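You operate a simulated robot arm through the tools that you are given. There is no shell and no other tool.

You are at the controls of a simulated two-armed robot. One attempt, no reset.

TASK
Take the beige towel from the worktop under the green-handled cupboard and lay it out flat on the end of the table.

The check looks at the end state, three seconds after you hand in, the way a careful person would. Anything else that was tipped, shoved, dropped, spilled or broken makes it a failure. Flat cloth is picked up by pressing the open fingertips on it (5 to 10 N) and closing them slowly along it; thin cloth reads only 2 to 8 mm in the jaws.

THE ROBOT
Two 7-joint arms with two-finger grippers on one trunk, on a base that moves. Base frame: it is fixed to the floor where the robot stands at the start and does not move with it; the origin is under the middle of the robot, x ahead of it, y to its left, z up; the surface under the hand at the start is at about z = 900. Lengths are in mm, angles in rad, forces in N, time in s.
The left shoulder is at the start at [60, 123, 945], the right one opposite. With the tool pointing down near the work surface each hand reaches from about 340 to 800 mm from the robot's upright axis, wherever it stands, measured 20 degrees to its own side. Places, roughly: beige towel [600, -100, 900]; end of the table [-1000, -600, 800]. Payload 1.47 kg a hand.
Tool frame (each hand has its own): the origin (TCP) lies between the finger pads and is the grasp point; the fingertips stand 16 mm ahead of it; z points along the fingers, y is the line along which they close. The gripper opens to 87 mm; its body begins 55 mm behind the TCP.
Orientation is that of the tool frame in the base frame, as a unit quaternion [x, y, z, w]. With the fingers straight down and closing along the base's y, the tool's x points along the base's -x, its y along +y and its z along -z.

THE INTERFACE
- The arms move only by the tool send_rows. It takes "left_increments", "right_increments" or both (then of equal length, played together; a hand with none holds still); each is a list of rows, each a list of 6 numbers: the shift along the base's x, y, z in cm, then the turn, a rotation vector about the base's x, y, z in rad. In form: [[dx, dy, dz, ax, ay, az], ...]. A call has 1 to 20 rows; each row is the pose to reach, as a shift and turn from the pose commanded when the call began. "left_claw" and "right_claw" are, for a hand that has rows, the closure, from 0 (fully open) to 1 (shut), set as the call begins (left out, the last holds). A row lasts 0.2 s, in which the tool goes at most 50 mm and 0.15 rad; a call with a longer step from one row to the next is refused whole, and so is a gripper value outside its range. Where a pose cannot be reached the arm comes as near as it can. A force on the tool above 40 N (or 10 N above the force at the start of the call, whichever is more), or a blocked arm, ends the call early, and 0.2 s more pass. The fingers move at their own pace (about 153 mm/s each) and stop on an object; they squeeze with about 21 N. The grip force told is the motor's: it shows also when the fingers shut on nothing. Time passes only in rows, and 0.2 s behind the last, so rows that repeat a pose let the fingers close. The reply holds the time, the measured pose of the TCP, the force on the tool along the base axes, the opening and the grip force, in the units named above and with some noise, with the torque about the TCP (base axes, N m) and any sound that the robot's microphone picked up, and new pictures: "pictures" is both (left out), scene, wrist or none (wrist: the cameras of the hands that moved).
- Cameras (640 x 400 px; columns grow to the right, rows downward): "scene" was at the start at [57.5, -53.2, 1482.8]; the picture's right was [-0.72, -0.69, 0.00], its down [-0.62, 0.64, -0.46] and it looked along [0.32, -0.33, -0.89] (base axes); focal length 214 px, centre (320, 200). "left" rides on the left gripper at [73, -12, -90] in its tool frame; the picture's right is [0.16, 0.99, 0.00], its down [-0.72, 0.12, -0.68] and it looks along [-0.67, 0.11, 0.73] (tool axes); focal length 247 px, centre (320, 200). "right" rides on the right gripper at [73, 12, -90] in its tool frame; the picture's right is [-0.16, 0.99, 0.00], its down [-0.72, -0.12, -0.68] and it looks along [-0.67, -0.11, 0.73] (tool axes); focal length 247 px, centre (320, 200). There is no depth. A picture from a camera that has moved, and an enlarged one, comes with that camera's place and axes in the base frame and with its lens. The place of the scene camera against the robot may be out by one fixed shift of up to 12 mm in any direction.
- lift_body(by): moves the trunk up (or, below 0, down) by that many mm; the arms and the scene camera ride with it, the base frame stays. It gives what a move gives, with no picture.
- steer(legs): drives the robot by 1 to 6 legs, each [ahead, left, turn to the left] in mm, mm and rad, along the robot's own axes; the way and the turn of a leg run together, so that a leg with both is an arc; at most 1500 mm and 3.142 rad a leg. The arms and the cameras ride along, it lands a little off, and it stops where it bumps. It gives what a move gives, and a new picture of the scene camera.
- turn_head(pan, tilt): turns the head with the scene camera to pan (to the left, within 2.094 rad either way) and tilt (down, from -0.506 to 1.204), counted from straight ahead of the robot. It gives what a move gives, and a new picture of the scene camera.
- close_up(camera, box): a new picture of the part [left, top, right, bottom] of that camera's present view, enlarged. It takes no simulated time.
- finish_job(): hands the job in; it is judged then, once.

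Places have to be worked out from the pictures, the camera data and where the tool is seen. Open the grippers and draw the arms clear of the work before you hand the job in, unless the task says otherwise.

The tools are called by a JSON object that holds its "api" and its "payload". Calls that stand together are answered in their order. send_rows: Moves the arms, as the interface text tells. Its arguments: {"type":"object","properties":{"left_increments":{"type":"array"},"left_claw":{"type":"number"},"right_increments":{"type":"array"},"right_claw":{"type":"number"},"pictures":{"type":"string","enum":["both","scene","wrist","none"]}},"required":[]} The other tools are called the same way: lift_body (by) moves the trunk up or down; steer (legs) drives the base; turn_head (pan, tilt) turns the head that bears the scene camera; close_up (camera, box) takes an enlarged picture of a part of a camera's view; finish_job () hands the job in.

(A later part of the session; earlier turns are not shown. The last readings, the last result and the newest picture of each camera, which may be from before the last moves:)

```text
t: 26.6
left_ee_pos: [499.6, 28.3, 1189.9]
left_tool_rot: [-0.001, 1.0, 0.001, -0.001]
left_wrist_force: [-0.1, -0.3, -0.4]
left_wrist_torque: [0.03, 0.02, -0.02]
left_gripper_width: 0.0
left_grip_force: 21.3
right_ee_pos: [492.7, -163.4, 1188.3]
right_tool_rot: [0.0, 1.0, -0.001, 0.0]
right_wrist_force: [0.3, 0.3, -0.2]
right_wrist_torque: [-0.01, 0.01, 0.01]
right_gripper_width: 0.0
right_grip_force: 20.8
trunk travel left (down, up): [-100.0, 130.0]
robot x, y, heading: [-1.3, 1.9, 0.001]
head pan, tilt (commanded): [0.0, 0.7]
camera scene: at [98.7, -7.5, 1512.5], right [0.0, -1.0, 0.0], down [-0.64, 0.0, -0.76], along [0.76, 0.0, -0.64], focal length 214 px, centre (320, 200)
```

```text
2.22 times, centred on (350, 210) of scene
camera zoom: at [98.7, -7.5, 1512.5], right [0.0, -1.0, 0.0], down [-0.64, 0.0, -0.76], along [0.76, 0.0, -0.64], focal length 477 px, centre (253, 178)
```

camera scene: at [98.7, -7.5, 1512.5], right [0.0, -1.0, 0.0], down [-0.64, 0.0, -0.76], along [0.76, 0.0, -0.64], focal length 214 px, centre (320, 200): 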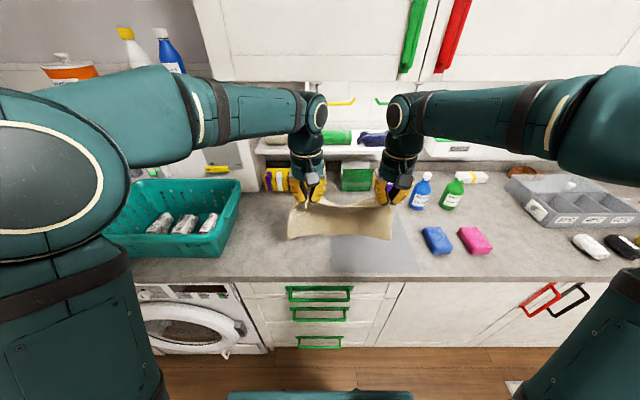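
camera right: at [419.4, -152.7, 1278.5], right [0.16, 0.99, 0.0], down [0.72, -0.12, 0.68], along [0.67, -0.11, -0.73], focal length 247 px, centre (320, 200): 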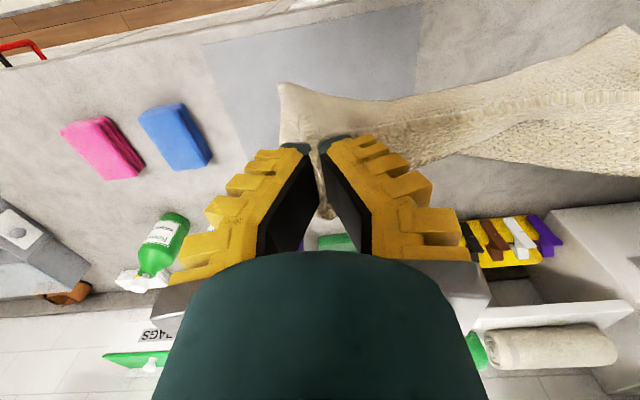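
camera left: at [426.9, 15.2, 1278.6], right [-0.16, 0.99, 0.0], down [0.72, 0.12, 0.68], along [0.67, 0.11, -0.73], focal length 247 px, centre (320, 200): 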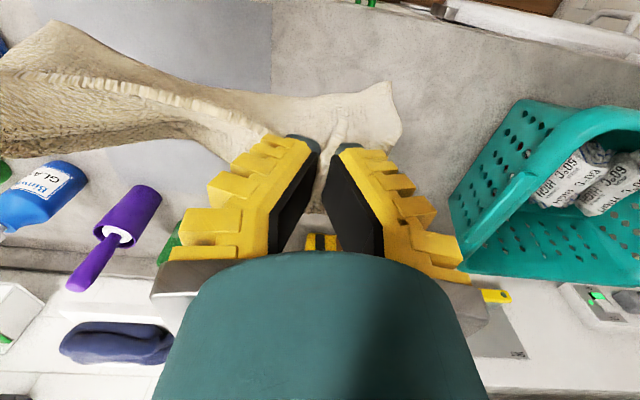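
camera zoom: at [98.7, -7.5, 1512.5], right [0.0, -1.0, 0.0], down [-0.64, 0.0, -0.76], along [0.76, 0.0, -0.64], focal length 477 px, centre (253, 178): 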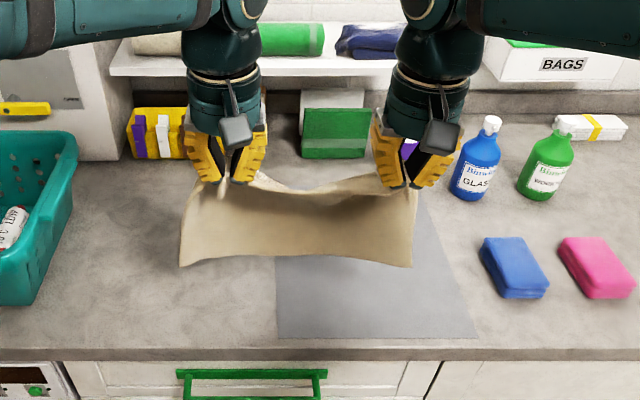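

The towel hangs freely from both hands and is clear of the worktop. I'll pull the hands 70 mm toward the robot, then look to the rear left and rear right before driving.

{"api": "send_rows", "payload": {"left_increments": [[-1.5, 0, 0, 0, 0, 0], [-3, 0, 0, 0, 0, 0], [-4.5, 0, 0, 0, 0, 0], [-6, 0, 0, 0, 0, 0], [-7, 0, 0, 0, 0, 0], [-7, 0, 0, 0, 0, 0]], "right_increments": [[-1.5, 0, 0, 0, 0, 0], [-3, 0, 0, 0, 0, 0], [-4.5, 0, 0, 0, 0, 0], [-6, 0, 0, 0, 0, 0], [-7, 0, 0, 0, 0, 0], [-7, 0, 0, 0, 0, 0]], "left_claw": 1.0, "right_claw": 1.0, "pictures": "scene"}}

{"api": "turn_head", "payload": {"pan": 2.09, "tilt": 1.0}}

{"api": "turn_head", "payload": {"pan": -2.09, "tilt": 1.0}}

```text
t: 28.0
left_ee_pos: [429.8, 28.1, 1188.5]
left_tool_rot: [0.001, 1.0, 0.0, 0.0]
left_wrist_force: [0.4, -0.5, -0.4]
left_wrist_torque: [0.01, -0.01, -0.02]
left_gripper_width: 0.0
left_grip_force: 20.9
right_ee_pos: [421.9, -163.6, 1188.7]
right_tool_rot: [0.0, 1.0, 0.0, 0.0]
right_wrist_force: [-0.9, -0.7, 0.6]
right_wrist_torque: [0.0, -0.01, 0.01]
right_gripper_width: 0.0
right_grip_force: 21.2
trunk travel left (down, up): [-100.0, 130.0]
robot x, y, heading: [0.1, 1.2, -0.001]
head pan, tilt (commanded): [0.0, 0.7]
camera scene: at [99.0, -7.5, 1512.5], right [0.0, -1.0, 0.0], down [-0.64, 0.0, -0.76], along [0.76, 0.0, -0.64], focal length 214 px, centre (320, 200)
```

scene: 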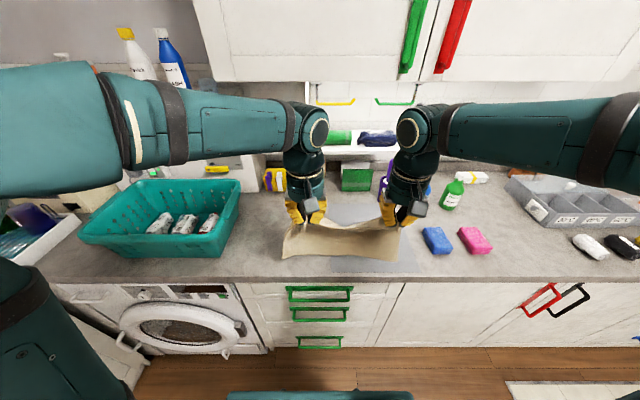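

```text
t: 30.0
left_ee_pos: [429.3, 27.0, 1186.4]
left_tool_rot: [0.0, 1.0, 0.0, 0.0]
left_wrist_force: [-0.1, -0.4, -0.2]
left_wrist_torque: [0.02, -0.01, 0.0]
left_gripper_width: 0.2
left_grip_force: 20.8
right_ee_pos: [421.3, -164.6, 1187.8]
right_tool_rot: [0.0, 1.0, 0.001, 0.0]
right_wrist_force: [0.1, -0.8, -0.3]
right_wrist_torque: [0.0, 0.01, 0.03]
right_gripper_width: 0.1
right_grip_force: 20.4
trunk travel left (down, up): [-100.0, 130.0]
robot x, y, heading: [-1.5, -0.8, -0.0]
head pan, tilt (commanded): [2.089, 1.0]
camera scene: at [-20.8, 53.0, 1489.2], right [0.87, 0.49, 0.0], down [0.42, -0.73, -0.54], along [-0.27, 0.47, -0.84], focal length 214 px, centre (320, 200)
```

scene: 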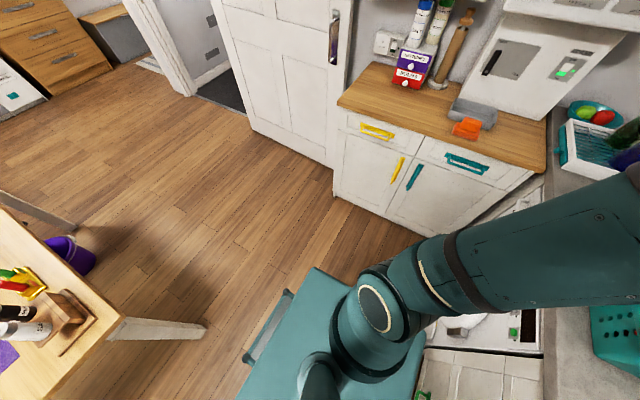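

```text
t: 33.4
left_ee_pos: [429.7, 27.7, 1187.5]
left_tool_rot: [0.0, 1.0, 0.0, 0.0]
left_wrist_force: [0.4, 0.2, -0.1]
left_wrist_torque: [0.0, 0.01, -0.01]
left_gripper_width: 0.0
left_grip_force: 21.0
right_ee_pos: [422.2, -164.8, 1188.3]
right_tool_rot: [0.0, 1.0, 0.0, 0.0]
right_wrist_force: [-0.1, 0.4, 0.7]
right_wrist_torque: [-0.01, -0.02, 0.03]
right_gripper_width: 0.0
right_grip_force: 20.8
trunk travel left (down, up): [-100.0, 130.0]
robot x, y, heading: [0.0, -3.0, 0.003]
head pan, tilt (commanded): [-2.089, 1.0]
camera scene: at [-20.8, -68.0, 1489.2], right [-0.87, 0.5, 0.0], down [0.42, 0.73, -0.54], along [-0.27, -0.47, -0.84], focal length 214 px, centre (320, 200)
```

scene: 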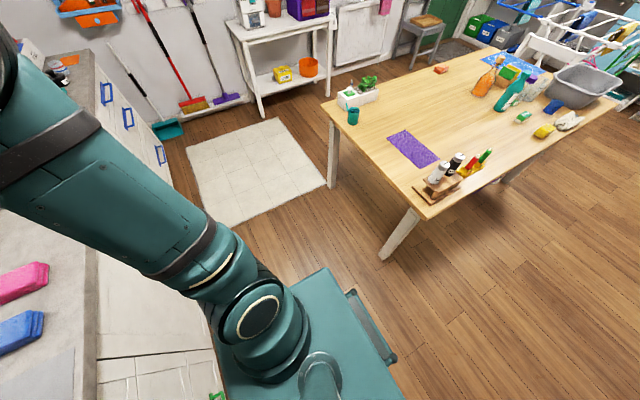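

The base is about ±350 mm wide and the table corner is at [−540, −200], so I'll back off, slide left, and then go back along the table's open side. First I back out 120 mm and move 380 mm to the left, which keeps the towel clear of the worktop and the basket.

{"api": "turn_head", "payload": {"pan": 0, "tilt": 0.8}}

{"api": "steer", "payload": {"legs": [[-130, 0, 0]]}}

```text
t: 35.3
left_ee_pos: [430.2, 27.3, 1187.5]
left_tool_rot: [0.0, 1.0, 0.0, -0.001]
left_wrist_force: [-0.8, 0.4, -0.1]
left_wrist_torque: [0.0, -0.05, -0.01]
left_gripper_width: 0.0
left_grip_force: 20.6
right_ee_pos: [421.9, -163.8, 1188.0]
right_tool_rot: [0.0, 1.0, 0.0, -0.001]
right_wrist_force: [-0.1, 0.2, -0.3]
right_wrist_torque: [0.0, 0.0, 0.0]
right_gripper_width: 0.2
right_grip_force: 20.8
trunk travel left (down, up): [-100.0, 130.0]
robot x, y, heading: [3.8, 1.7, -0.001]
head pan, tilt (commanded): [0.0, 0.799]
camera scene: at [94.4, -7.5, 1504.3], right [0.0, -1.0, 0.0], down [-0.72, 0.0, -0.7], along [0.7, 0.0, -0.72], focal length 214 px, centre (320, 200)
```

scene: 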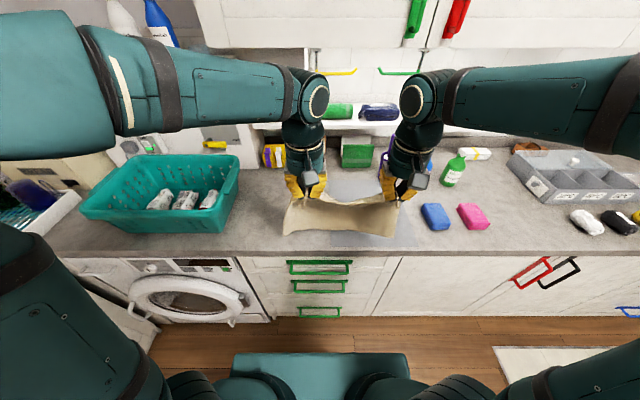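

```text
t: 36.6
left_ee_pos: [300.3, 28.3, 1187.4]
left_tool_rot: [0.0, 1.0, 0.0, 0.0]
left_wrist_force: [-0.7, 0.1, 0.1]
left_wrist_torque: [0.02, -0.01, -0.02]
left_gripper_width: 0.0
left_grip_force: 21.1
right_ee_pos: [292.7, -164.2, 1189.4]
right_tool_rot: [0.0, 1.0, 0.0, 0.0]
right_wrist_force: [0.1, 0.1, -0.2]
right_wrist_torque: [0.03, -0.04, 0.01]
right_gripper_width: 0.0
right_grip_force: 20.6
trunk travel left (down, up): [-100.0, 130.0]
robot x, y, heading: [-128.6, -3.8, -0.005]
head pan, tilt (commanded): [0.0, 0.799]
camera scene: at [-35.0, -7.5, 1504.4], right [0.0, -1.0, 0.0], down [-0.72, 0.0, -0.7], along [0.7, 0.0, -0.72], focal length 214 px, centre (320, 200)
```

scene: 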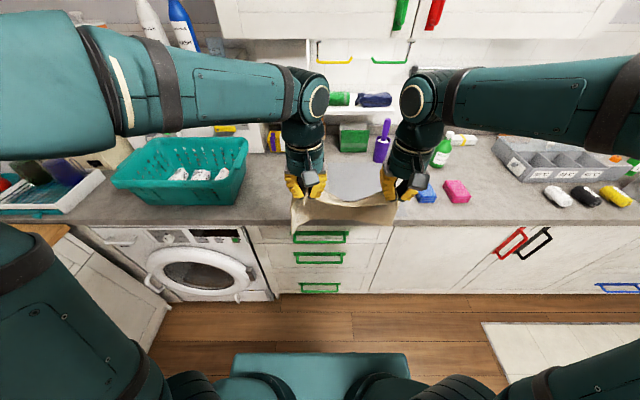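

The towel is clear of the worktop and still held. Now I'll move 380 mm left.

{"api": "steer", "payload": {"legs": [[0, 380, 0]]}}

{"api": "turn_head", "payload": {"pan": -2.09, "tilt": 1.0}}

{"api": "turn_head", "payload": {"pan": 2.09, "tilt": 0.9}}

```text
t: 40.5
left_ee_pos: [300.6, 409.2, 1187.9]
left_tool_rot: [-0.001, 1.0, 0.0, 0.0]
left_wrist_force: [0.6, -0.4, -1.0]
left_wrist_torque: [0.01, -0.01, -0.02]
left_gripper_width: 0.0
left_grip_force: 21.4
right_ee_pos: [294.5, 217.1, 1186.6]
right_tool_rot: [-0.001, 1.0, 0.0, 0.0]
right_wrist_force: [0.2, -0.1, -0.6]
right_wrist_torque: [0.02, -0.01, 0.0]
right_gripper_width: 0.0
right_grip_force: 21.2
trunk travel left (down, up): [-100.0, 130.0]
robot x, y, heading: [-130.7, 383.4, -0.001]
head pan, tilt (commanded): [0.0, 0.799]
camera scene: at [-33.8, 373.6, 1504.3], right [0.0, -1.0, 0.0], down [-0.72, 0.0, -0.7], along [0.7, 0.0, -0.72], focal length 214 px, centre (320, 200)
```

scene: 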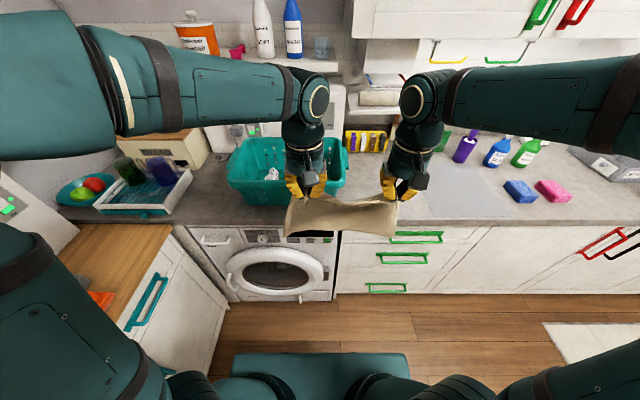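

```text
t: 42.5
left_ee_pos: [301.7, 409.7, 1187.2]
left_tool_rot: [-0.001, 1.0, 0.0, 0.0]
left_wrist_force: [1.0, -0.5, -0.7]
left_wrist_torque: [0.01, 0.01, -0.02]
left_gripper_width: 0.0
left_grip_force: 21.3
right_ee_pos: [293.8, 218.0, 1187.8]
right_tool_rot: [-0.001, 1.0, 0.0, 0.001]
right_wrist_force: [0.0, -0.1, 0.3]
right_wrist_torque: [0.0, 0.0, 0.05]
right_gripper_width: 0.0
right_grip_force: 20.7
trunk travel left (down, up): [-100.0, 130.0]
robot x, y, heading: [-129.2, 379.7, -0.001]
head pan, tilt (commanded): [-2.089, 1.0]
camera scene: at [-148.9, 312.7, 1489.2], right [-0.87, 0.49, 0.0], down [0.42, 0.73, -0.54], along [-0.27, -0.47, -0.84], focal length 214 px, centre (320, 200)
```

scene: 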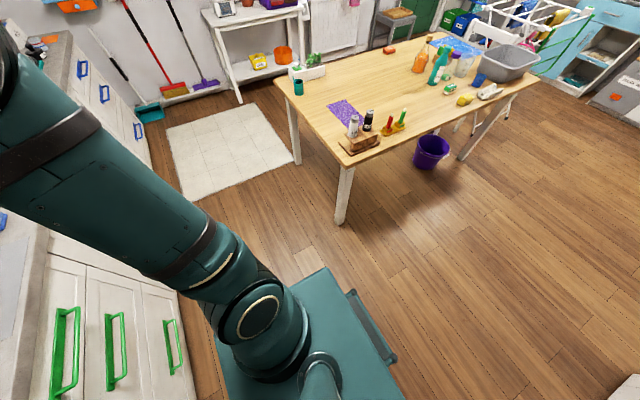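

```text
t: 45.9
left_ee_pos: [302.5, 410.2, 1186.8]
left_tool_rot: [-0.001, 1.0, 0.0, -0.001]
left_wrist_force: [-0.2, -0.4, -0.2]
left_wrist_torque: [0.02, 0.0, 0.02]
left_gripper_width: 0.1
left_grip_force: 21.4
right_ee_pos: [295.0, 217.2, 1188.2]
right_tool_rot: [-0.001, 1.0, 0.0, 0.0]
right_wrist_force: [0.5, -0.1, -0.6]
right_wrist_torque: [0.0, 0.02, -0.01]
right_gripper_width: 0.0
right_grip_force: 21.0
trunk travel left (down, up): [-100.0, 130.0]
robot x, y, heading: [-127.0, 380.5, 0.002]
head pan, tilt (commanded): [2.089, 0.901]
camera scene: at [-152.0, 438.8, 1496.4], right [0.87, 0.5, 0.0], down [0.39, -0.68, -0.62], along [-0.31, 0.54, -0.78], focal length 214 px, centre (320, 200)
```

scene: 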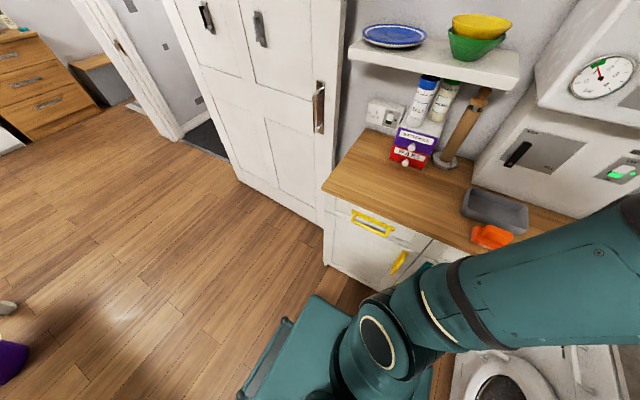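

The floor behind is clear: the table's side is at y≈−190, there's a bucket under the table near x≈−1700, and the cupboards are on the far side. I'll drive back 920 mm, then turn right to face the table.

{"api": "turn_head", "payload": {"pan": 0, "tilt": 0.8}}

{"api": "steer", "payload": {"legs": [[-920, 0, 0]]}}

```text
t: 47.9
left_ee_pos: [302.6, 409.0, 1188.1]
left_tool_rot: [-0.001, 1.0, 0.0, 0.001]
left_wrist_force: [-0.5, 0.0, 0.3]
left_wrist_torque: [-0.03, 0.0, -0.02]
left_gripper_width: 0.0
left_grip_force: 20.5
right_ee_pos: [293.7, 216.8, 1188.1]
right_tool_rot: [-0.001, 1.0, 0.0, 0.0]
right_wrist_force: [0.3, -0.3, -0.3]
right_wrist_torque: [0.02, 0.0, 0.03]
right_gripper_width: 0.0
right_grip_force: 20.9
trunk travel left (down, up): [-100.0, 130.0]
robot x, y, heading: [-125.9, 378.9, 0.007]
head pan, tilt (commanded): [0.0, 0.799]
camera scene: at [-33.8, 373.4, 1504.3], right [0.0, -1.0, 0.0], down [-0.72, 0.0, -0.7], along [0.7, 0.0, -0.72], focal length 214 px, centre (320, 200)
```

scene: 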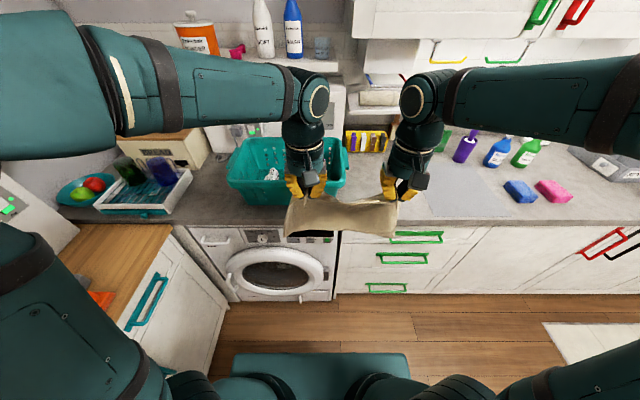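

```text
t: 52.7
left_ee_pos: [-612.8, 408.2, 1187.5]
left_tool_rot: [0.0, 1.0, -0.001, 0.001]
left_wrist_force: [-0.5, 0.7, -0.4]
left_wrist_torque: [-0.01, -0.01, 0.01]
left_gripper_width: 0.2
left_grip_force: 21.4
right_ee_pos: [-621.0, 216.9, 1188.2]
right_tool_rot: [0.0, 1.0, 0.0, 0.0]
right_wrist_force: [0.0, 0.2, -0.4]
right_wrist_torque: [-0.01, 0.0, -0.01]
right_gripper_width: 0.1
right_grip_force: 20.9
trunk travel left (down, up): [-100.0, 130.0]
robot x, y, heading: [-1040.2, 380.5, 0.003]
head pan, tilt (commanded): [0.0, 0.799]
camera scene: at [-949.1, 372.3, 1504.4], right [0.0, -1.0, 0.0], down [-0.72, 0.0, -0.7], along [0.7, 0.0, -0.72], focal length 214 px, centre (320, 200)
```

scene: 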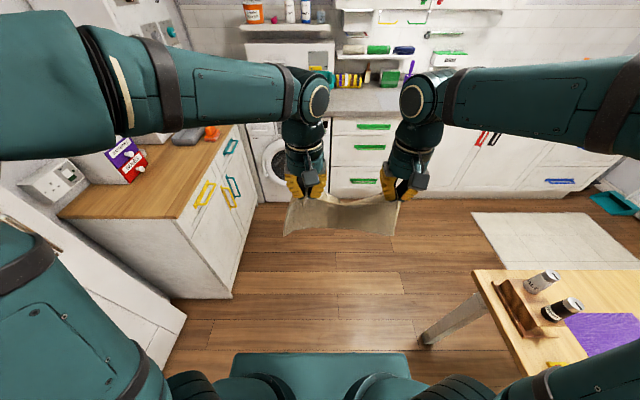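

The robot stands at [−1040, 380], beside the table with room to turn. I'll turn right 90° on the spot.

{"api": "steer", "payload": {"legs": [[0, 0, -1.573]]}}

```text
t: 56.9
left_ee_pos: [-1012.8, -50.2, 1187.9]
left_tool_rot: [0.705, 0.709, 0.0, 0.0]
left_wrist_force: [-0.2, 0.1, 0.0]
left_wrist_torque: [0.01, -0.01, 0.06]
left_gripper_width: 0.3
left_grip_force: 21.0
right_ee_pos: [-1205.7, -43.2, 1187.9]
right_tool_rot: [0.705, 0.709, 0.0, 0.0]
right_wrist_force: [0.4, 0.6, -1.0]
right_wrist_torque: [0.02, -0.02, 0.05]
right_gripper_width: 0.0
right_grip_force: 20.7
trunk travel left (down, up): [-100.0, 130.0]
robot x, y, heading: [-1045.0, 376.6, -1.561]
head pan, tilt (commanded): [0.0, 0.799]
camera scene: at [-1039.1, 281.5, 1504.3], right [-1.0, 0.0, 0.0], down [0.0, 0.72, -0.7], along [0.0, -0.7, -0.72], focal length 214 px, centre (320, 200)
```

scene: 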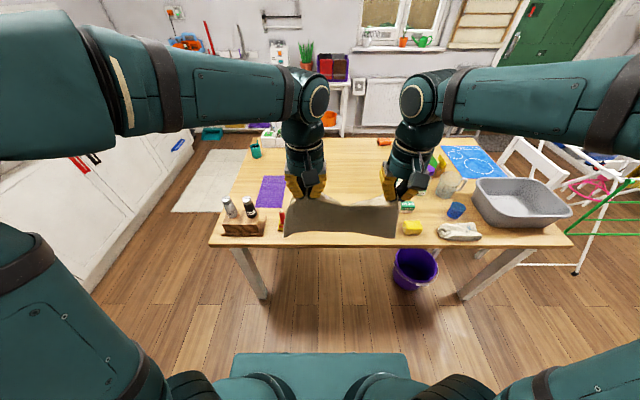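

I'm facing the table. Combining two views puts the tabletop at about z 745–760, its near edge at y≈−200, the purple cloth up to x≈−880, and free space around [−1065, −600]. Next I'll zoom in on the target area before advancing.

{"api": "close_up", "payload": {"camera": "scene", "box": [200, 120, 480, 295]}}

{"api": "steer", "payload": {"legs": [[200, -15, -0.01]]}}

```text
2.29 times, centred on (340, 208) of scene
camera zoom: at [-1039.1, 281.5, 1504.3], right [-1.0, 0.0, 0.0], down [0.0, 0.72, -0.7], along [0.0, -0.7, -0.72], focal length 490 px, centre (274, 183)
```

zoom: 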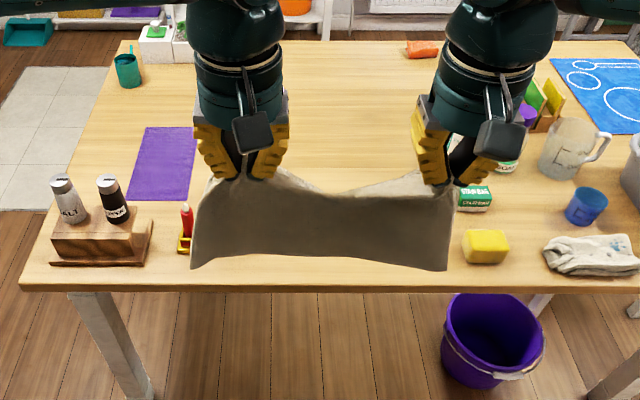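

```text
t: 58.5
left_ee_pos: [-1032.7, -251.2, 1187.0]
left_tool_rot: [0.709, 0.705, 0.0, 0.0]
left_wrist_force: [0.3, 0.1, -0.9]
left_wrist_torque: [0.0, -0.02, 0.08]
left_gripper_width: 0.2
left_grip_force: 20.6
right_ee_pos: [-1225.3, -242.6, 1187.7]
right_tool_rot: [0.709, 0.705, 0.0, -0.001]
right_wrist_force: [0.0, -0.6, -0.8]
right_wrist_torque: [0.04, 0.01, 0.03]
right_gripper_width: 0.4
right_grip_force: 21.3
trunk travel left (down, up): [-100.0, 130.0]
robot x, y, heading: [-1060.2, 178.3, -1.576]
head pan, tilt (commanded): [0.0, 0.799]
camera scene: at [-1055.4, 80.6, 1504.3], right [-1.0, 0.01, 0.0], down [0.01, 0.72, -0.7], along [0.0, -0.7, -0.72], focal length 214 px, centre (320, 200)
```

scene: 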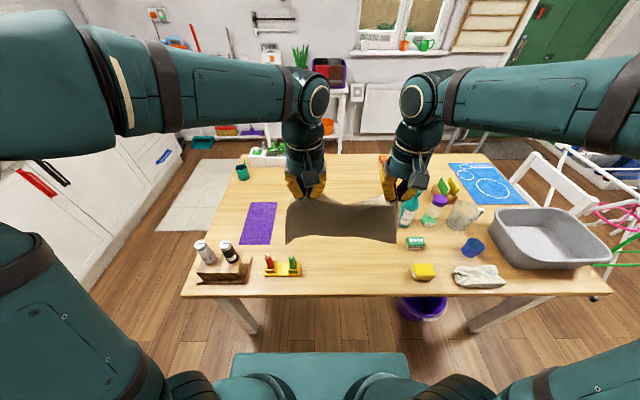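

The bottle stand is at about [−980…−850, −290], the purple cloth ends near x≈−874, and the box and spray bottle start at x≈−1400. So I'll centre the towel at x≈−1070. I'll advance another 105 mm with a small shift to the right.

{"api": "steer", "payload": {"legs": [[105, -10, 0.005]]}}

```text
t: 59.7
left_ee_pos: [-1042.8, -357.0, 1187.3]
left_tool_rot: [0.708, 0.706, 0.0, 0.0]
left_wrist_force: [-0.2, -0.2, -0.2]
left_wrist_torque: [0.06, -0.03, 0.08]
left_gripper_width: 0.0
left_grip_force: 20.6
right_ee_pos: [-1234.1, -347.7, 1187.3]
right_tool_rot: [0.707, 0.707, 0.0, -0.001]
right_wrist_force: [0.2, -1.0, -0.6]
right_wrist_torque: [0.05, -0.02, 0.01]
right_gripper_width: 0.0
right_grip_force: 20.7
trunk travel left (down, up): [-100.0, 130.0]
robot x, y, heading: [-1067.2, 75.7, -1.573]
head pan, tilt (commanded): [0.0, 0.799]
camera scene: at [-1065.3, -24.8, 1504.3], right [-1.0, 0.0, 0.0], down [0.0, 0.72, -0.7], along [0.0, -0.7, -0.72], focal length 214 px, centre (320, 200)
```

scene: 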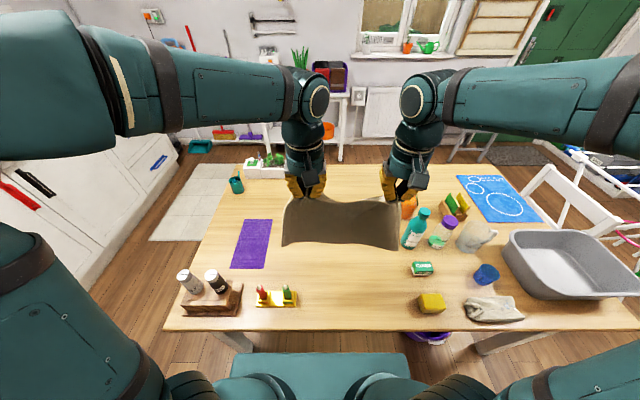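

The base has stopped just short of the table edge with nothing touched. I'll lower the trunk 100 mm, which keeps the towel's bottom about 100 mm above the table.

{"api": "lift_body", "payload": {"by": -95}}

```text
t: 61.0
left_ee_pos: [-1040.7, -355.0, 1094.3]
left_tool_rot: [0.708, 0.707, 0.0, -0.001]
left_wrist_force: [0.3, -0.5, -0.2]
left_wrist_torque: [0.01, 0.01, 0.03]
left_gripper_width: 0.2
left_grip_force: 20.6
right_ee_pos: [-1233.8, -347.3, 1093.1]
right_tool_rot: [0.708, 0.706, 0.0, 0.0]
right_wrist_force: [-0.1, 0.9, 0.1]
right_wrist_torque: [0.01, -0.01, 0.02]
right_gripper_width: 0.1
right_grip_force: 21.0
trunk travel left (down, up): [-5.0, 225.0]
robot x, y, heading: [-1071.2, 71.7, -1.575]
head pan, tilt (commanded): [0.0, 0.799]
```

The hands are at z≈1093. I'll centre them on x≈−1070 and reach out to y≈−668, keeping the height.

{"api": "send_rows", "payload": {"left_increments": [[0.56, -2.6, 0, 0, 0, 0], [1.12, -5.2, 0, 0, 0, 0], [1.68, -7.8, 0, 0, 0, 0], [2.24, -10.4, 0, 0, 0, 0], [2.8, -13, 0, 0, 0, 0], [3.36, -15.6, 0, 0, 0, 0], [3.92, -18.2, 0, 0, 0, 0], [4.48, -20.8, 0, 0, 0, 0], [5.04, -23.4, 0, 0, 0, 0], [5.6, -26, 0, 0, 0, 0], [6.16, -28.6, 0, 0, 0, 0], [6.7, -31.2, 0, 0, 0, 0], [6.7, -31.2, 0, 0, 0, 0]], "right_increments": [[0.57, -2.67, 0, 0, 0, 0], [1.14, -5.34, 0, 0, 0, 0], [1.7, -8.01, 0, 0, 0, 0], [2.27, -10.68, 0, 0, 0, 0], [2.84, -13.35, 0, 0, 0, 0], [3.4, -16.02, 0, 0, 0, 0], [3.97, -18.7, 0, 0, 0, 0], [4.54, -21.37, 0, 0, 0, 0], [5.1, -24.04, 0, 0, 0, 0], [5.67, -26.71, 0, 0, 0, 0], [6.24, -29.38, 0, 0, 0, 0], [6.8, -32.05, 0, 0, 0, 0], [6.8, -32.05, 0, 0, 0, 0]], "left_claw": 1.0, "right_claw": 1.0, "pictures": "both"}}

{"api": "close_up", "payload": {"camera": "scene", "box": [180, 80, 480, 270]}}

```text
t: 63.8
left_ee_pos: [-982.5, -623.4, 1092.4]
left_tool_rot: [0.707, 0.707, 0.0, 0.0]
left_wrist_force: [-0.3, -0.5, -1.0]
left_wrist_torque: [0.0, 0.02, 0.07]
left_gripper_width: 0.1
left_grip_force: 21.2
left hand out of reach, approached as far as the arm can: row 11, 12, 13
right_ee_pos: [-1173.2, -629.8, 1083.1]
right_tool_rot: [0.707, 0.707, -0.001, 0.0]
right_wrist_force: [-1.1, -0.1, 0.8]
right_wrist_torque: [0.0, 0.0, 0.02]
right_gripper_width: 0.0
right_grip_force: 21.4
right hand out of reach, approached as far as the arm can: row 11, 12, 13
trunk travel left (down, up): [-5.0, 225.0]
robot x, y, heading: [-1070.6, 75.7, -1.577]
head pan, tilt (commanded): [0.0, 0.799]
camera scene: at [-1065.2, -22.9, 1409.4], right [-1.0, 0.0, 0.0], down [0.0, 0.72, -0.7], along [0.0, -0.7, -0.72], focal length 214 px, centre (320, 200)
camera right: at [-1160.8, -557.2, 1172.9], right [0.99, -0.16, 0.0], down [-0.12, -0.72, 0.68], along [-0.11, -0.67, -0.73], focal length 247 px, centre (320, 200)
camera left: at [-995.5, -551.4, 1182.5], right [0.99, 0.16, 0.0], down [0.11, -0.72, 0.68], along [0.11, -0.67, -0.73], focal length 247 px, centre (320, 200)
```

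scene: 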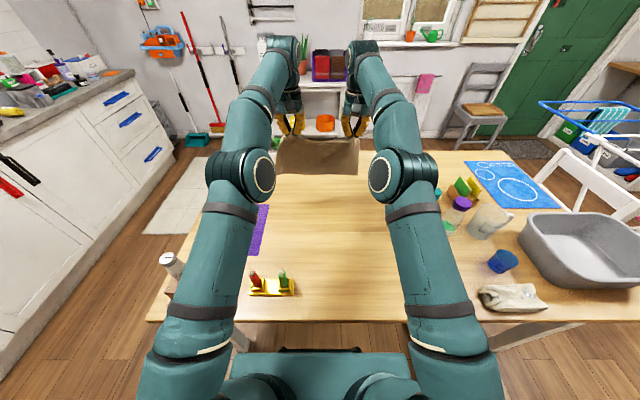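
right: 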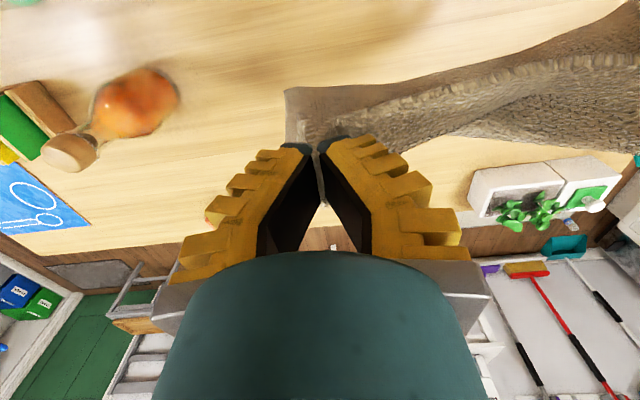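
left: 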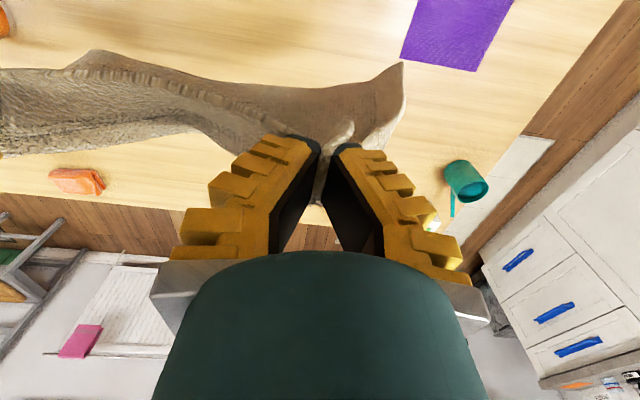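

```text
2.11 times, centred on (330, 175) of scene
camera zoom: at [-1065.2, -22.9, 1409.4], right [-1.0, 0.0, 0.0], down [0.0, 0.72, -0.7], along [0.0, -0.7, -0.72], focal length 452 px, centre (299, 253)
```

zoom: 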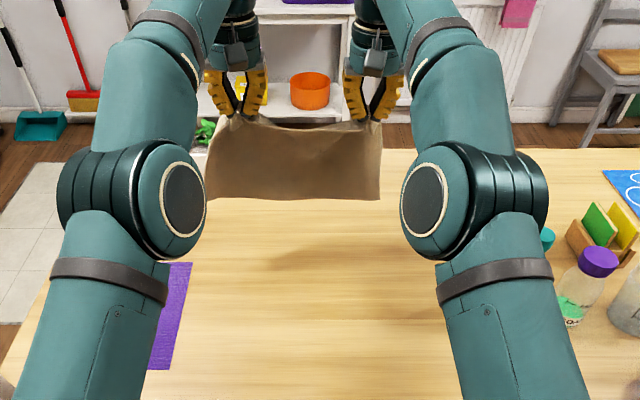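

The arms reached their limit at y≈−626, which is far enough, and the towel hangs nicely over clear tabletop. I'll make a small move back and down to find out which pose the controller now counts from.

{"api": "send_rows", "payload": {"left_increments": [[0, 1.5, -1, 0, 0, 0], [0, 3, -2, 0, 0, 0], [0, 3, -2, 0, 0, 0]], "right_increments": [[0, 1.5, -1, 0, 0, 0], [0, 3, -2, 0, 0, 0], [0, 3, -2, 0, 0, 0]], "left_claw": 1.0, "right_claw": 1.0, "pictures": "none"}}

```text
t: 64.6
left_ee_pos: [-983.8, -592.8, 1072.6]
left_tool_rot: [0.708, 0.706, 0.0, 0.0]
left_wrist_force: [0.6, -0.5, 0.0]
left_wrist_torque: [0.04, 0.01, 0.08]
left_gripper_width: 0.0
left_grip_force: 21.3
right_ee_pos: [-1172.7, -600.0, 1063.3]
right_tool_rot: [0.708, 0.706, 0.0, 0.0]
right_wrist_force: [0.9, 0.2, 0.3]
right_wrist_torque: [0.02, 0.04, 0.05]
right_gripper_width: 0.1
right_grip_force: 21.1
trunk travel left (down, up): [-5.0, 225.0]
robot x, y, heading: [-1069.6, 76.7, -1.573]
head pan, tilt (commanded): [0.0, 0.799]
```

So commands count from the reached pose. Now I'll level both hands and lower them to z≈990 while reaching a little further, to y≈−650, so that the free edge comes just above the tabletop.

{"api": "send_rows", "payload": {"left_increments": [[0.1, -0.7, -1.4, 0, 0, 0], [0.2, -1.6, -2.8, 0, 0, 0], [0.4, -2.6, -4.2, 0, 0, 0], [0.5, -3.6, -5.6, 0, 0, 0], [0.6, -4.6, -7, 0, 0, 0], [0.8, -5.7, -8.2, 0, 0, 0], [0.8, -5.7, -8.2, 0, 0, 0]], "right_increments": [[0.1, -0.6, -1.2, 0, 0, 0], [0.2, -1.4, -2.4, 0, 0, 0], [0.3, -2.3, -3.7, 0, 0, 0], [0.4, -3.2, -5, 0, 0, 0], [0.5, -4.1, -6.2, 0, 0, 0], [0.6, -5, -7.3, 0, 0, 0], [0.6, -5, -7.3, 0, 0, 0]], "left_claw": 1.0, "right_claw": 1.0, "pictures": "both"}}

{"api": "close_up", "payload": {"camera": "scene", "box": [220, 80, 420, 205]}}

```text
t: 66.2
left_ee_pos: [-975.6, -650.2, 989.7]
left_tool_rot: [0.707, 0.707, 0.0, -0.001]
left_wrist_force: [0.0, 0.8, -0.4]
left_wrist_torque: [-0.03, -0.01, 0.11]
left_gripper_width: 0.0
left_grip_force: 21.2
right_ee_pos: [-1166.4, -649.8, 989.3]
right_tool_rot: [0.708, 0.707, 0.001, 0.0]
right_wrist_force: [-0.5, -0.7, 0.2]
right_wrist_torque: [0.04, 0.0, 0.05]
right_gripper_width: 0.0
right_grip_force: 20.9
trunk travel left (down, up): [-5.0, 225.0]
robot x, y, heading: [-1063.7, 76.3, -1.573]
head pan, tilt (commanded): [0.0, 0.799]
camera scene: at [-1065.2, -22.9, 1409.4], right [-1.0, 0.0, 0.0], down [0.0, 0.72, -0.7], along [0.0, -0.7, -0.72], focal length 214 px, centre (320, 200)
camera right: at [-1154.7, -577.7, 1080.0], right [0.99, -0.16, 0.0], down [-0.12, -0.72, 0.68], along [-0.11, -0.67, -0.73], focal length 247 px, centre (320, 200)
camera left: at [-987.4, -578.6, 1079.9], right [0.99, 0.16, 0.0], down [0.11, -0.72, 0.68], along [0.11, -0.67, -0.73], focal length 247 px, centre (320, 200)
```

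scene: 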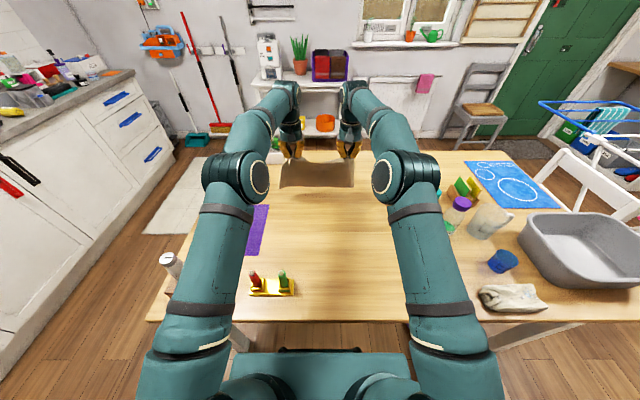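
right: 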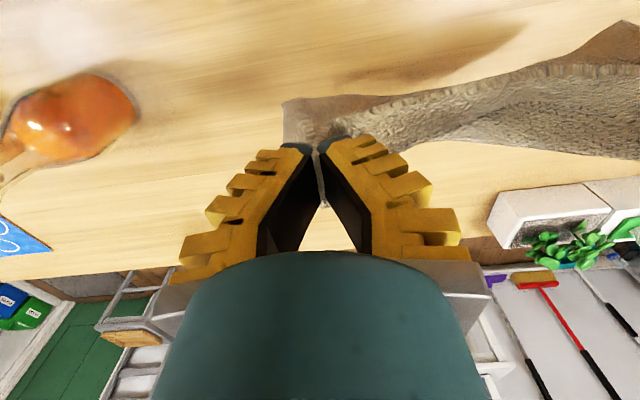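
left: 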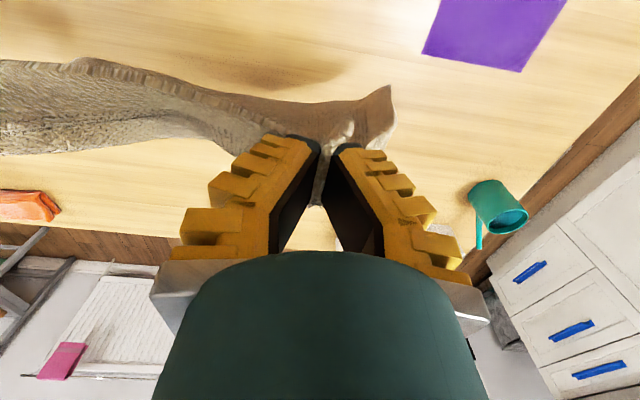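

```text
3.20 times, centred on (320, 142) of scene
camera zoom: at [-1065.2, -22.9, 1409.4], right [-1.0, 0.0, 0.0], down [0.0, 0.72, -0.7], along [0.0, -0.7, -0.72], focal length 686 px, centre (320, 384)
```

zoom: 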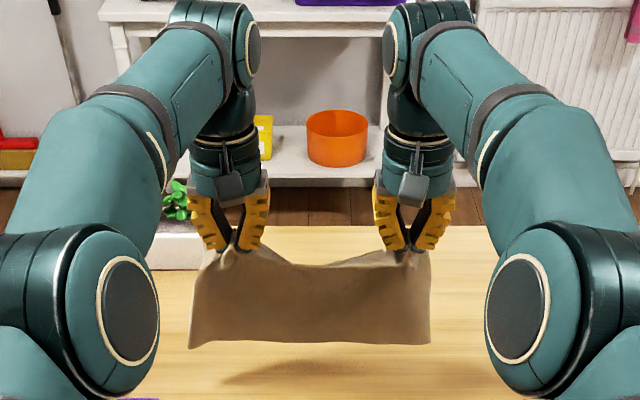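

The free edge hangs evenly, a few cm above the table at y≈−705, with its left corner about 30 mm from the purple cloth. I'll shift both hands 20 mm away from that cloth, lower until the edge rests on the table, and start drawing the hands back along an arc.

{"api": "send_rows", "payload": {"left_increments": [[-1, 0, -0.5, 0, 0, 0], [-1.8, 0, -1, 0, 0, 0], [-1.8, 0, -1.5, 0, 0, 0], [-1.8, 0.1, -2, 0, 0, 0], [-1.8, 0.1, -2.2, 0, 0, 0], [-1.8, 0.8, -2.5, 0, 0, 0], [-1.8, 1.6, -2.8, 0, 0, 0], [-1.8, 2.5, -3.1, 0, 0, 0], [-1.8, 2.5, -3.1, 0, 0, 0]], "right_increments": [[-1, 0, -0.5, 0, 0, 0], [-2.2, 0, -1, 0, 0, 0], [-2.2, 0, -1.5, 0, 0, 0], [-2.2, 0.1, -2, 0, 0, 0], [-2.2, 0.1, -2.2, 0, 0, 0], [-2.2, 0.8, -2.5, 0, 0, 0], [-2.2, 1.6, -2.8, 0, 0, 0], [-2.2, 2.5, -3.1, 0, 0, 0], [-2.2, 2.5, -3.1, 0, 0, 0]], "left_claw": 1.0, "right_claw": 1.0, "pictures": "wrist"}}

{"api": "close_up", "payload": {"camera": "scene", "box": [220, 80, 420, 205]}}

```text
t: 68.2
left_ee_pos: [-994.0, -625.6, 960.0]
left_tool_rot: [0.709, 0.706, 0.0, 0.0]
left_wrist_force: [0.6, -0.5, -0.2]
left_wrist_torque: [-0.02, 0.05, 0.03]
left_gripper_width: 0.0
left_grip_force: 20.8
right_ee_pos: [-1187.5, -625.6, 959.8]
right_tool_rot: [0.708, 0.706, 0.0, 0.0]
right_wrist_force: [-0.2, 0.7, -0.5]
right_wrist_torque: [0.02, -0.01, 0.06]
right_gripper_width: 0.2
right_grip_force: 21.1
trunk travel left (down, up): [-5.0, 225.0]
robot x, y, heading: [-1065.4, 75.5, -1.569]
head pan, tilt (commanded): [0.0, 0.799]
camera right: at [-1176.0, -552.8, 1048.7], right [0.99, -0.16, 0.0], down [-0.12, -0.72, 0.68], along [-0.11, -0.67, -0.73], focal length 247 px, centre (320, 200)
camera left: at [-1005.6, -553.6, 1048.6], right [0.99, 0.16, 0.0], down [0.11, -0.72, 0.68], along [0.11, -0.67, -0.73], focal length 247 px, centre (320, 200)
```

right: 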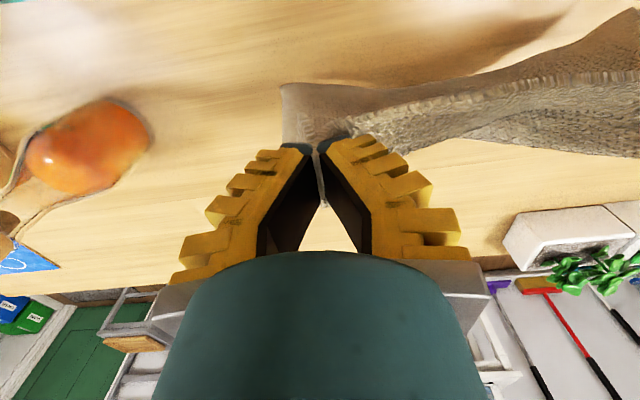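
left: 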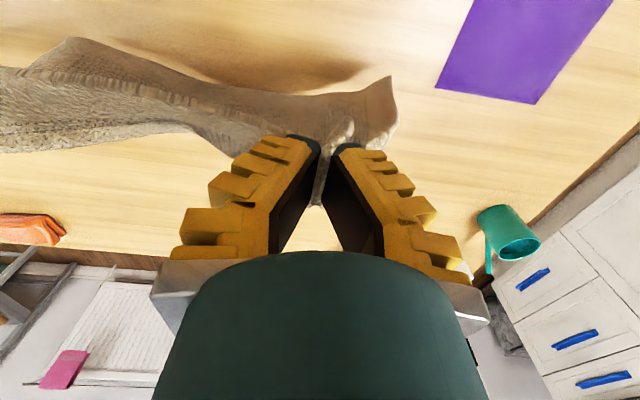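

```text
3.20 times, centred on (320, 142) of scene
camera zoom: at [-1065.1, -23.6, 1409.3], right [-1.0, 0.0, 0.0], down [0.0, 0.72, -0.7], along [0.0, -0.7, -0.72], focal length 686 px, centre (320, 384)
```

zoom: 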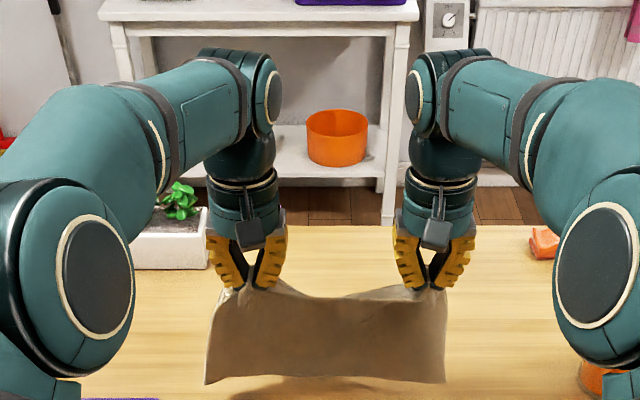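

The free edge is at the table surface, at y≈−655. I'll keep drawing the hands back and down together, so that the cloth is laid down from its far edge.

{"api": "send_rows", "payload": {"left_increments": [[0, 0.9, -0.5, 0, 0, 0], [0, 1.8, -1.0, 0, 0, 0], [0, 2.7, -1.5, 0, 0, 0], [0, 3.5, -2.1, 0, 0, 0], [0, 4.3, -2.8, 0, 0, 0], [0, 5.1, -3.5, 0, 0, 0], [0, 5.9, -4.2, 0, 0, 0], [0, 6.7, -5, 0, 0, 0], [0, 7.5, -5.8, 0, 0, 0], [0, 8.3, -6.6, 0, 0, 0], [0, 8.3, -6.6, 0, 0, 0]], "right_increments": [[0, 0.9, -0.5, 0, 0, 0], [0, 1.8, -1.0, 0, 0, 0], [0, 2.7, -1.5, 0, 0, 0], [0, 3.5, -2.1, 0, 0, 0], [0, 4.3, -2.8, 0, 0, 0], [0, 5.1, -3.5, 0, 0, 0], [0, 5.9, -4.2, 0, 0, 0], [0, 6.7, -5, 0, 0, 0], [0, 7.5, -5.8, 0, 0, 0], [0, 8.3, -6.6, 0, 0, 0], [0, 8.3, -6.6, 0, 0, 0]], "left_claw": 1.0, "right_claw": 1.0, "pictures": "wrist"}}

{"api": "close_up", "payload": {"camera": "scene", "box": [220, 90, 420, 215]}}

```text
t: 70.6
left_ee_pos: [-994.2, -541.9, 893.2]
left_tool_rot: [0.708, 0.707, 0.0, 0.0]
left_wrist_force: [0.1, 1.0, -0.3]
left_wrist_torque: [-0.02, 0.02, 0.08]
left_gripper_width: 0.3
left_grip_force: 21.0
right_ee_pos: [-1187.4, -541.3, 892.4]
right_tool_rot: [0.708, 0.706, 0.0, 0.001]
right_wrist_force: [-0.8, 0.0, -0.1]
right_wrist_torque: [0.01, 0.02, 0.04]
right_gripper_width: 0.2
right_grip_force: 21.3
trunk travel left (down, up): [-5.0, 225.0]
robot x, y, heading: [-1066.0, 72.1, -1.574]
head pan, tilt (commanded): [0.0, 0.799]
camera right: at [-1176.1, -469.0, 982.6], right [0.99, -0.16, 0.0], down [-0.12, -0.72, 0.68], along [-0.11, -0.67, -0.73], focal length 247 px, centre (320, 200)
camera left: at [-1005.3, -470.6, 982.4], right [0.99, 0.16, 0.0], down [0.11, -0.72, 0.68], along [0.11, -0.67, -0.73], focal length 247 px, centre (320, 200)
```

right: 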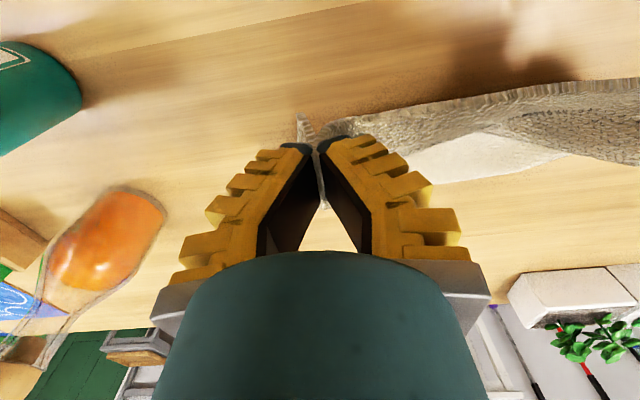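
left: 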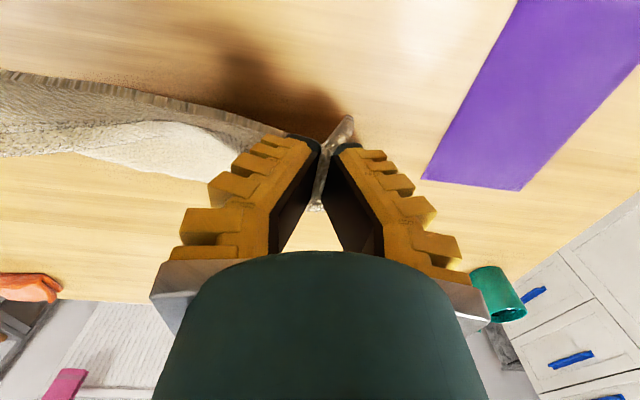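

```text
3.20 times, centred on (320, 152) of scene
camera zoom: at [-1065.1, -23.4, 1409.3], right [-1.0, 0.0, 0.0], down [0.0, 0.72, -0.7], along [0.0, -0.7, -0.72], focal length 686 px, centre (320, 352)
```

zoom: 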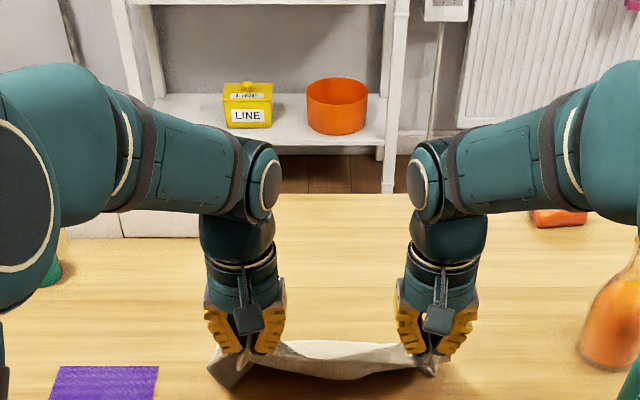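

The far edge is lying on the table at y≈−665 and the cloth is coming down behind the hands. I'll continue to about 10 mm above the table.

{"api": "send_rows", "payload": {"left_increments": [[0, 0.7, -0.8, 0, 0, 0], [0, 1.4, -1.6, 0, 0, 0], [0, 2.1, -2.4, 0, 0, 0], [0, 2.8, -3.2, 0, 0, 0], [0, 3.5, -4.1, 0, 0, 0], [0, 4.2, -5, 0, 0, 0], [0, 4.9, -5.9, 0, 0, 0], [0, 5.5, -6.8, 0, 0, 0], [0, 6.1, -7.7, 0, 0, 0], [0, 6.7, -8.6, 0, 0, 0], [0, 7.3, -9.5, 0, 0, 0], [0, 7.9, -10.4, 0, 0, 0], [0, 7.9, -10.4, 0, 0, 0]], "right_increments": [[0, 0.7, -0.8, 0, 0, 0], [0, 1.4, -1.6, 0, 0, 0], [0, 2.1, -2.4, 0, 0, 0], [0, 2.8, -3.2, 0, 0, 0], [0, 3.5, -4.1, 0, 0, 0], [0, 4.2, -5, 0, 0, 0], [0, 4.9, -5.9, 0, 0, 0], [0, 5.5, -6.8, 0, 0, 0], [0, 6.1, -7.7, 0, 0, 0], [0, 6.7, -8.6, 0, 0, 0], [0, 7.3, -9.5, 0, 0, 0], [0, 7.9, -10.4, 0, 0, 0], [0, 7.9, -10.4, 0, 0, 0]], "left_claw": 1.0, "right_claw": 1.0, "pictures": "both"}}

{"api": "close_up", "payload": {"camera": "scene", "box": [220, 90, 420, 215]}}

```text
t: 73.4
left_ee_pos: [-992.8, -463.7, 788.9]
left_tool_rot: [0.707, 0.707, 0.001, 0.0]
left_wrist_force: [-0.2, 0.2, -0.5]
left_wrist_torque: [0.01, -0.03, 0.09]
left_gripper_width: 0.0
left_grip_force: 21.2
right_ee_pos: [-1186.5, -462.2, 788.2]
right_tool_rot: [0.708, 0.707, 0.001, 0.0]
right_wrist_force: [-0.9, -0.9, 0.1]
right_wrist_torque: [-0.01, 0.0, 0.04]
right_gripper_width: 0.0
right_grip_force: 21.2
trunk travel left (down, up): [-5.0, 225.0]
robot x, y, heading: [-1067.2, 75.7, -1.571]
head pan, tilt (commanded): [0.0, 0.799]
camera scene: at [-1065.1, -23.4, 1409.4], right [-1.0, 0.0, 0.0], down [0.0, 0.72, -0.7], along [0.0, -0.7, -0.72], focal length 214 px, centre (320, 200)
camera right: at [-1175.6, -390.2, 878.4], right [0.99, -0.16, 0.0], down [-0.12, -0.72, 0.68], along [-0.11, -0.67, -0.73], focal length 247 px, centre (320, 200)
camera left: at [-1005.1, -391.4, 879.0], right [0.99, 0.16, 0.0], down [0.11, -0.72, 0.68], along [0.11, -0.67, -0.73], focal length 247 px, centre (320, 200)
```

scene: 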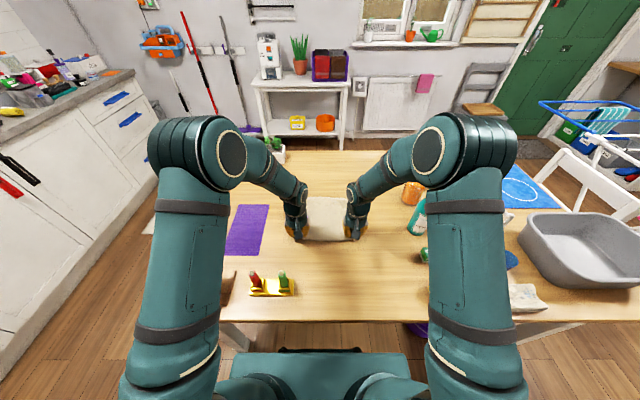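
right: 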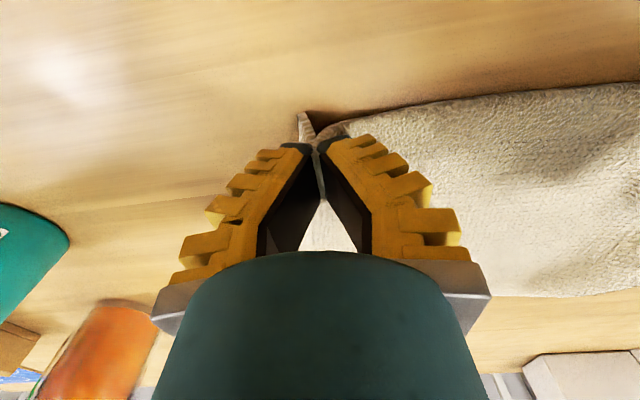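
left: 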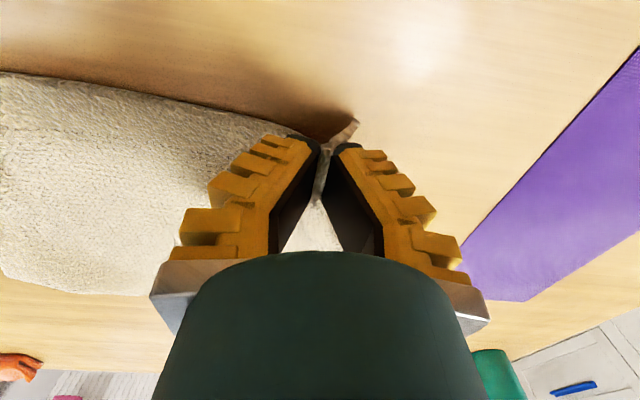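

```text
3.20 times, centred on (320, 152) of scene
camera zoom: at [-1065.1, -23.4, 1409.4], right [-1.0, 0.0, 0.0], down [0.0, 0.72, -0.7], along [0.0, -0.7, -0.72], focal length 686 px, centre (320, 352)
```

zoom: 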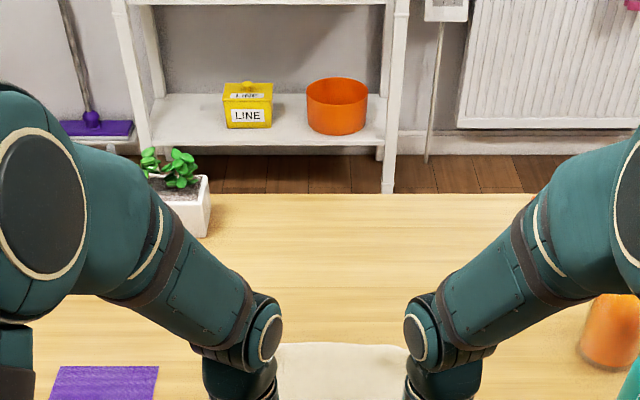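

The towel now lies out behind the hands with its far edge at y≈−668. I'll lower the last centimetre until the fingertips just touch the table.

{"api": "send_rows", "payload": {"left_increments": [[0, 0.1, -0.4, 0, 0, 0], [0, 0.2, -0.8, 0, 0, 0], [0, 0.2, -0.8, 0, 0, 0]], "right_increments": [[0, 0.1, -0.4, 0, 0, 0], [0, 0.2, -0.8, 0, 0, 0], [0, 0.2, -0.8, 0, 0, 0]], "left_claw": 1.0, "right_claw": 1.0, "pictures": "none"}}

```text
t: 74.2
left_ee_pos: [-995.2, -461.0, 781.1]
left_tool_rot: [0.708, 0.706, 0.0, 0.0]
left_wrist_force: [0.0, 0.4, 1.1]
left_wrist_torque: [-0.01, 0.0, 0.04]
left_gripper_width: 0.0
left_grip_force: 21.4
right_ee_pos: [-1188.3, -460.9, 780.9]
right_tool_rot: [0.707, 0.707, 0.001, 0.0]
right_wrist_force: [-0.4, 0.3, 0.0]
right_wrist_torque: [0.01, -0.02, 0.02]
right_gripper_width: 0.2
right_grip_force: 20.6
trunk travel left (down, up): [-5.0, 225.0]
robot x, y, heading: [-1068.5, 75.7, -1.573]
head pan, tilt (commanded): [0.0, 0.799]
```

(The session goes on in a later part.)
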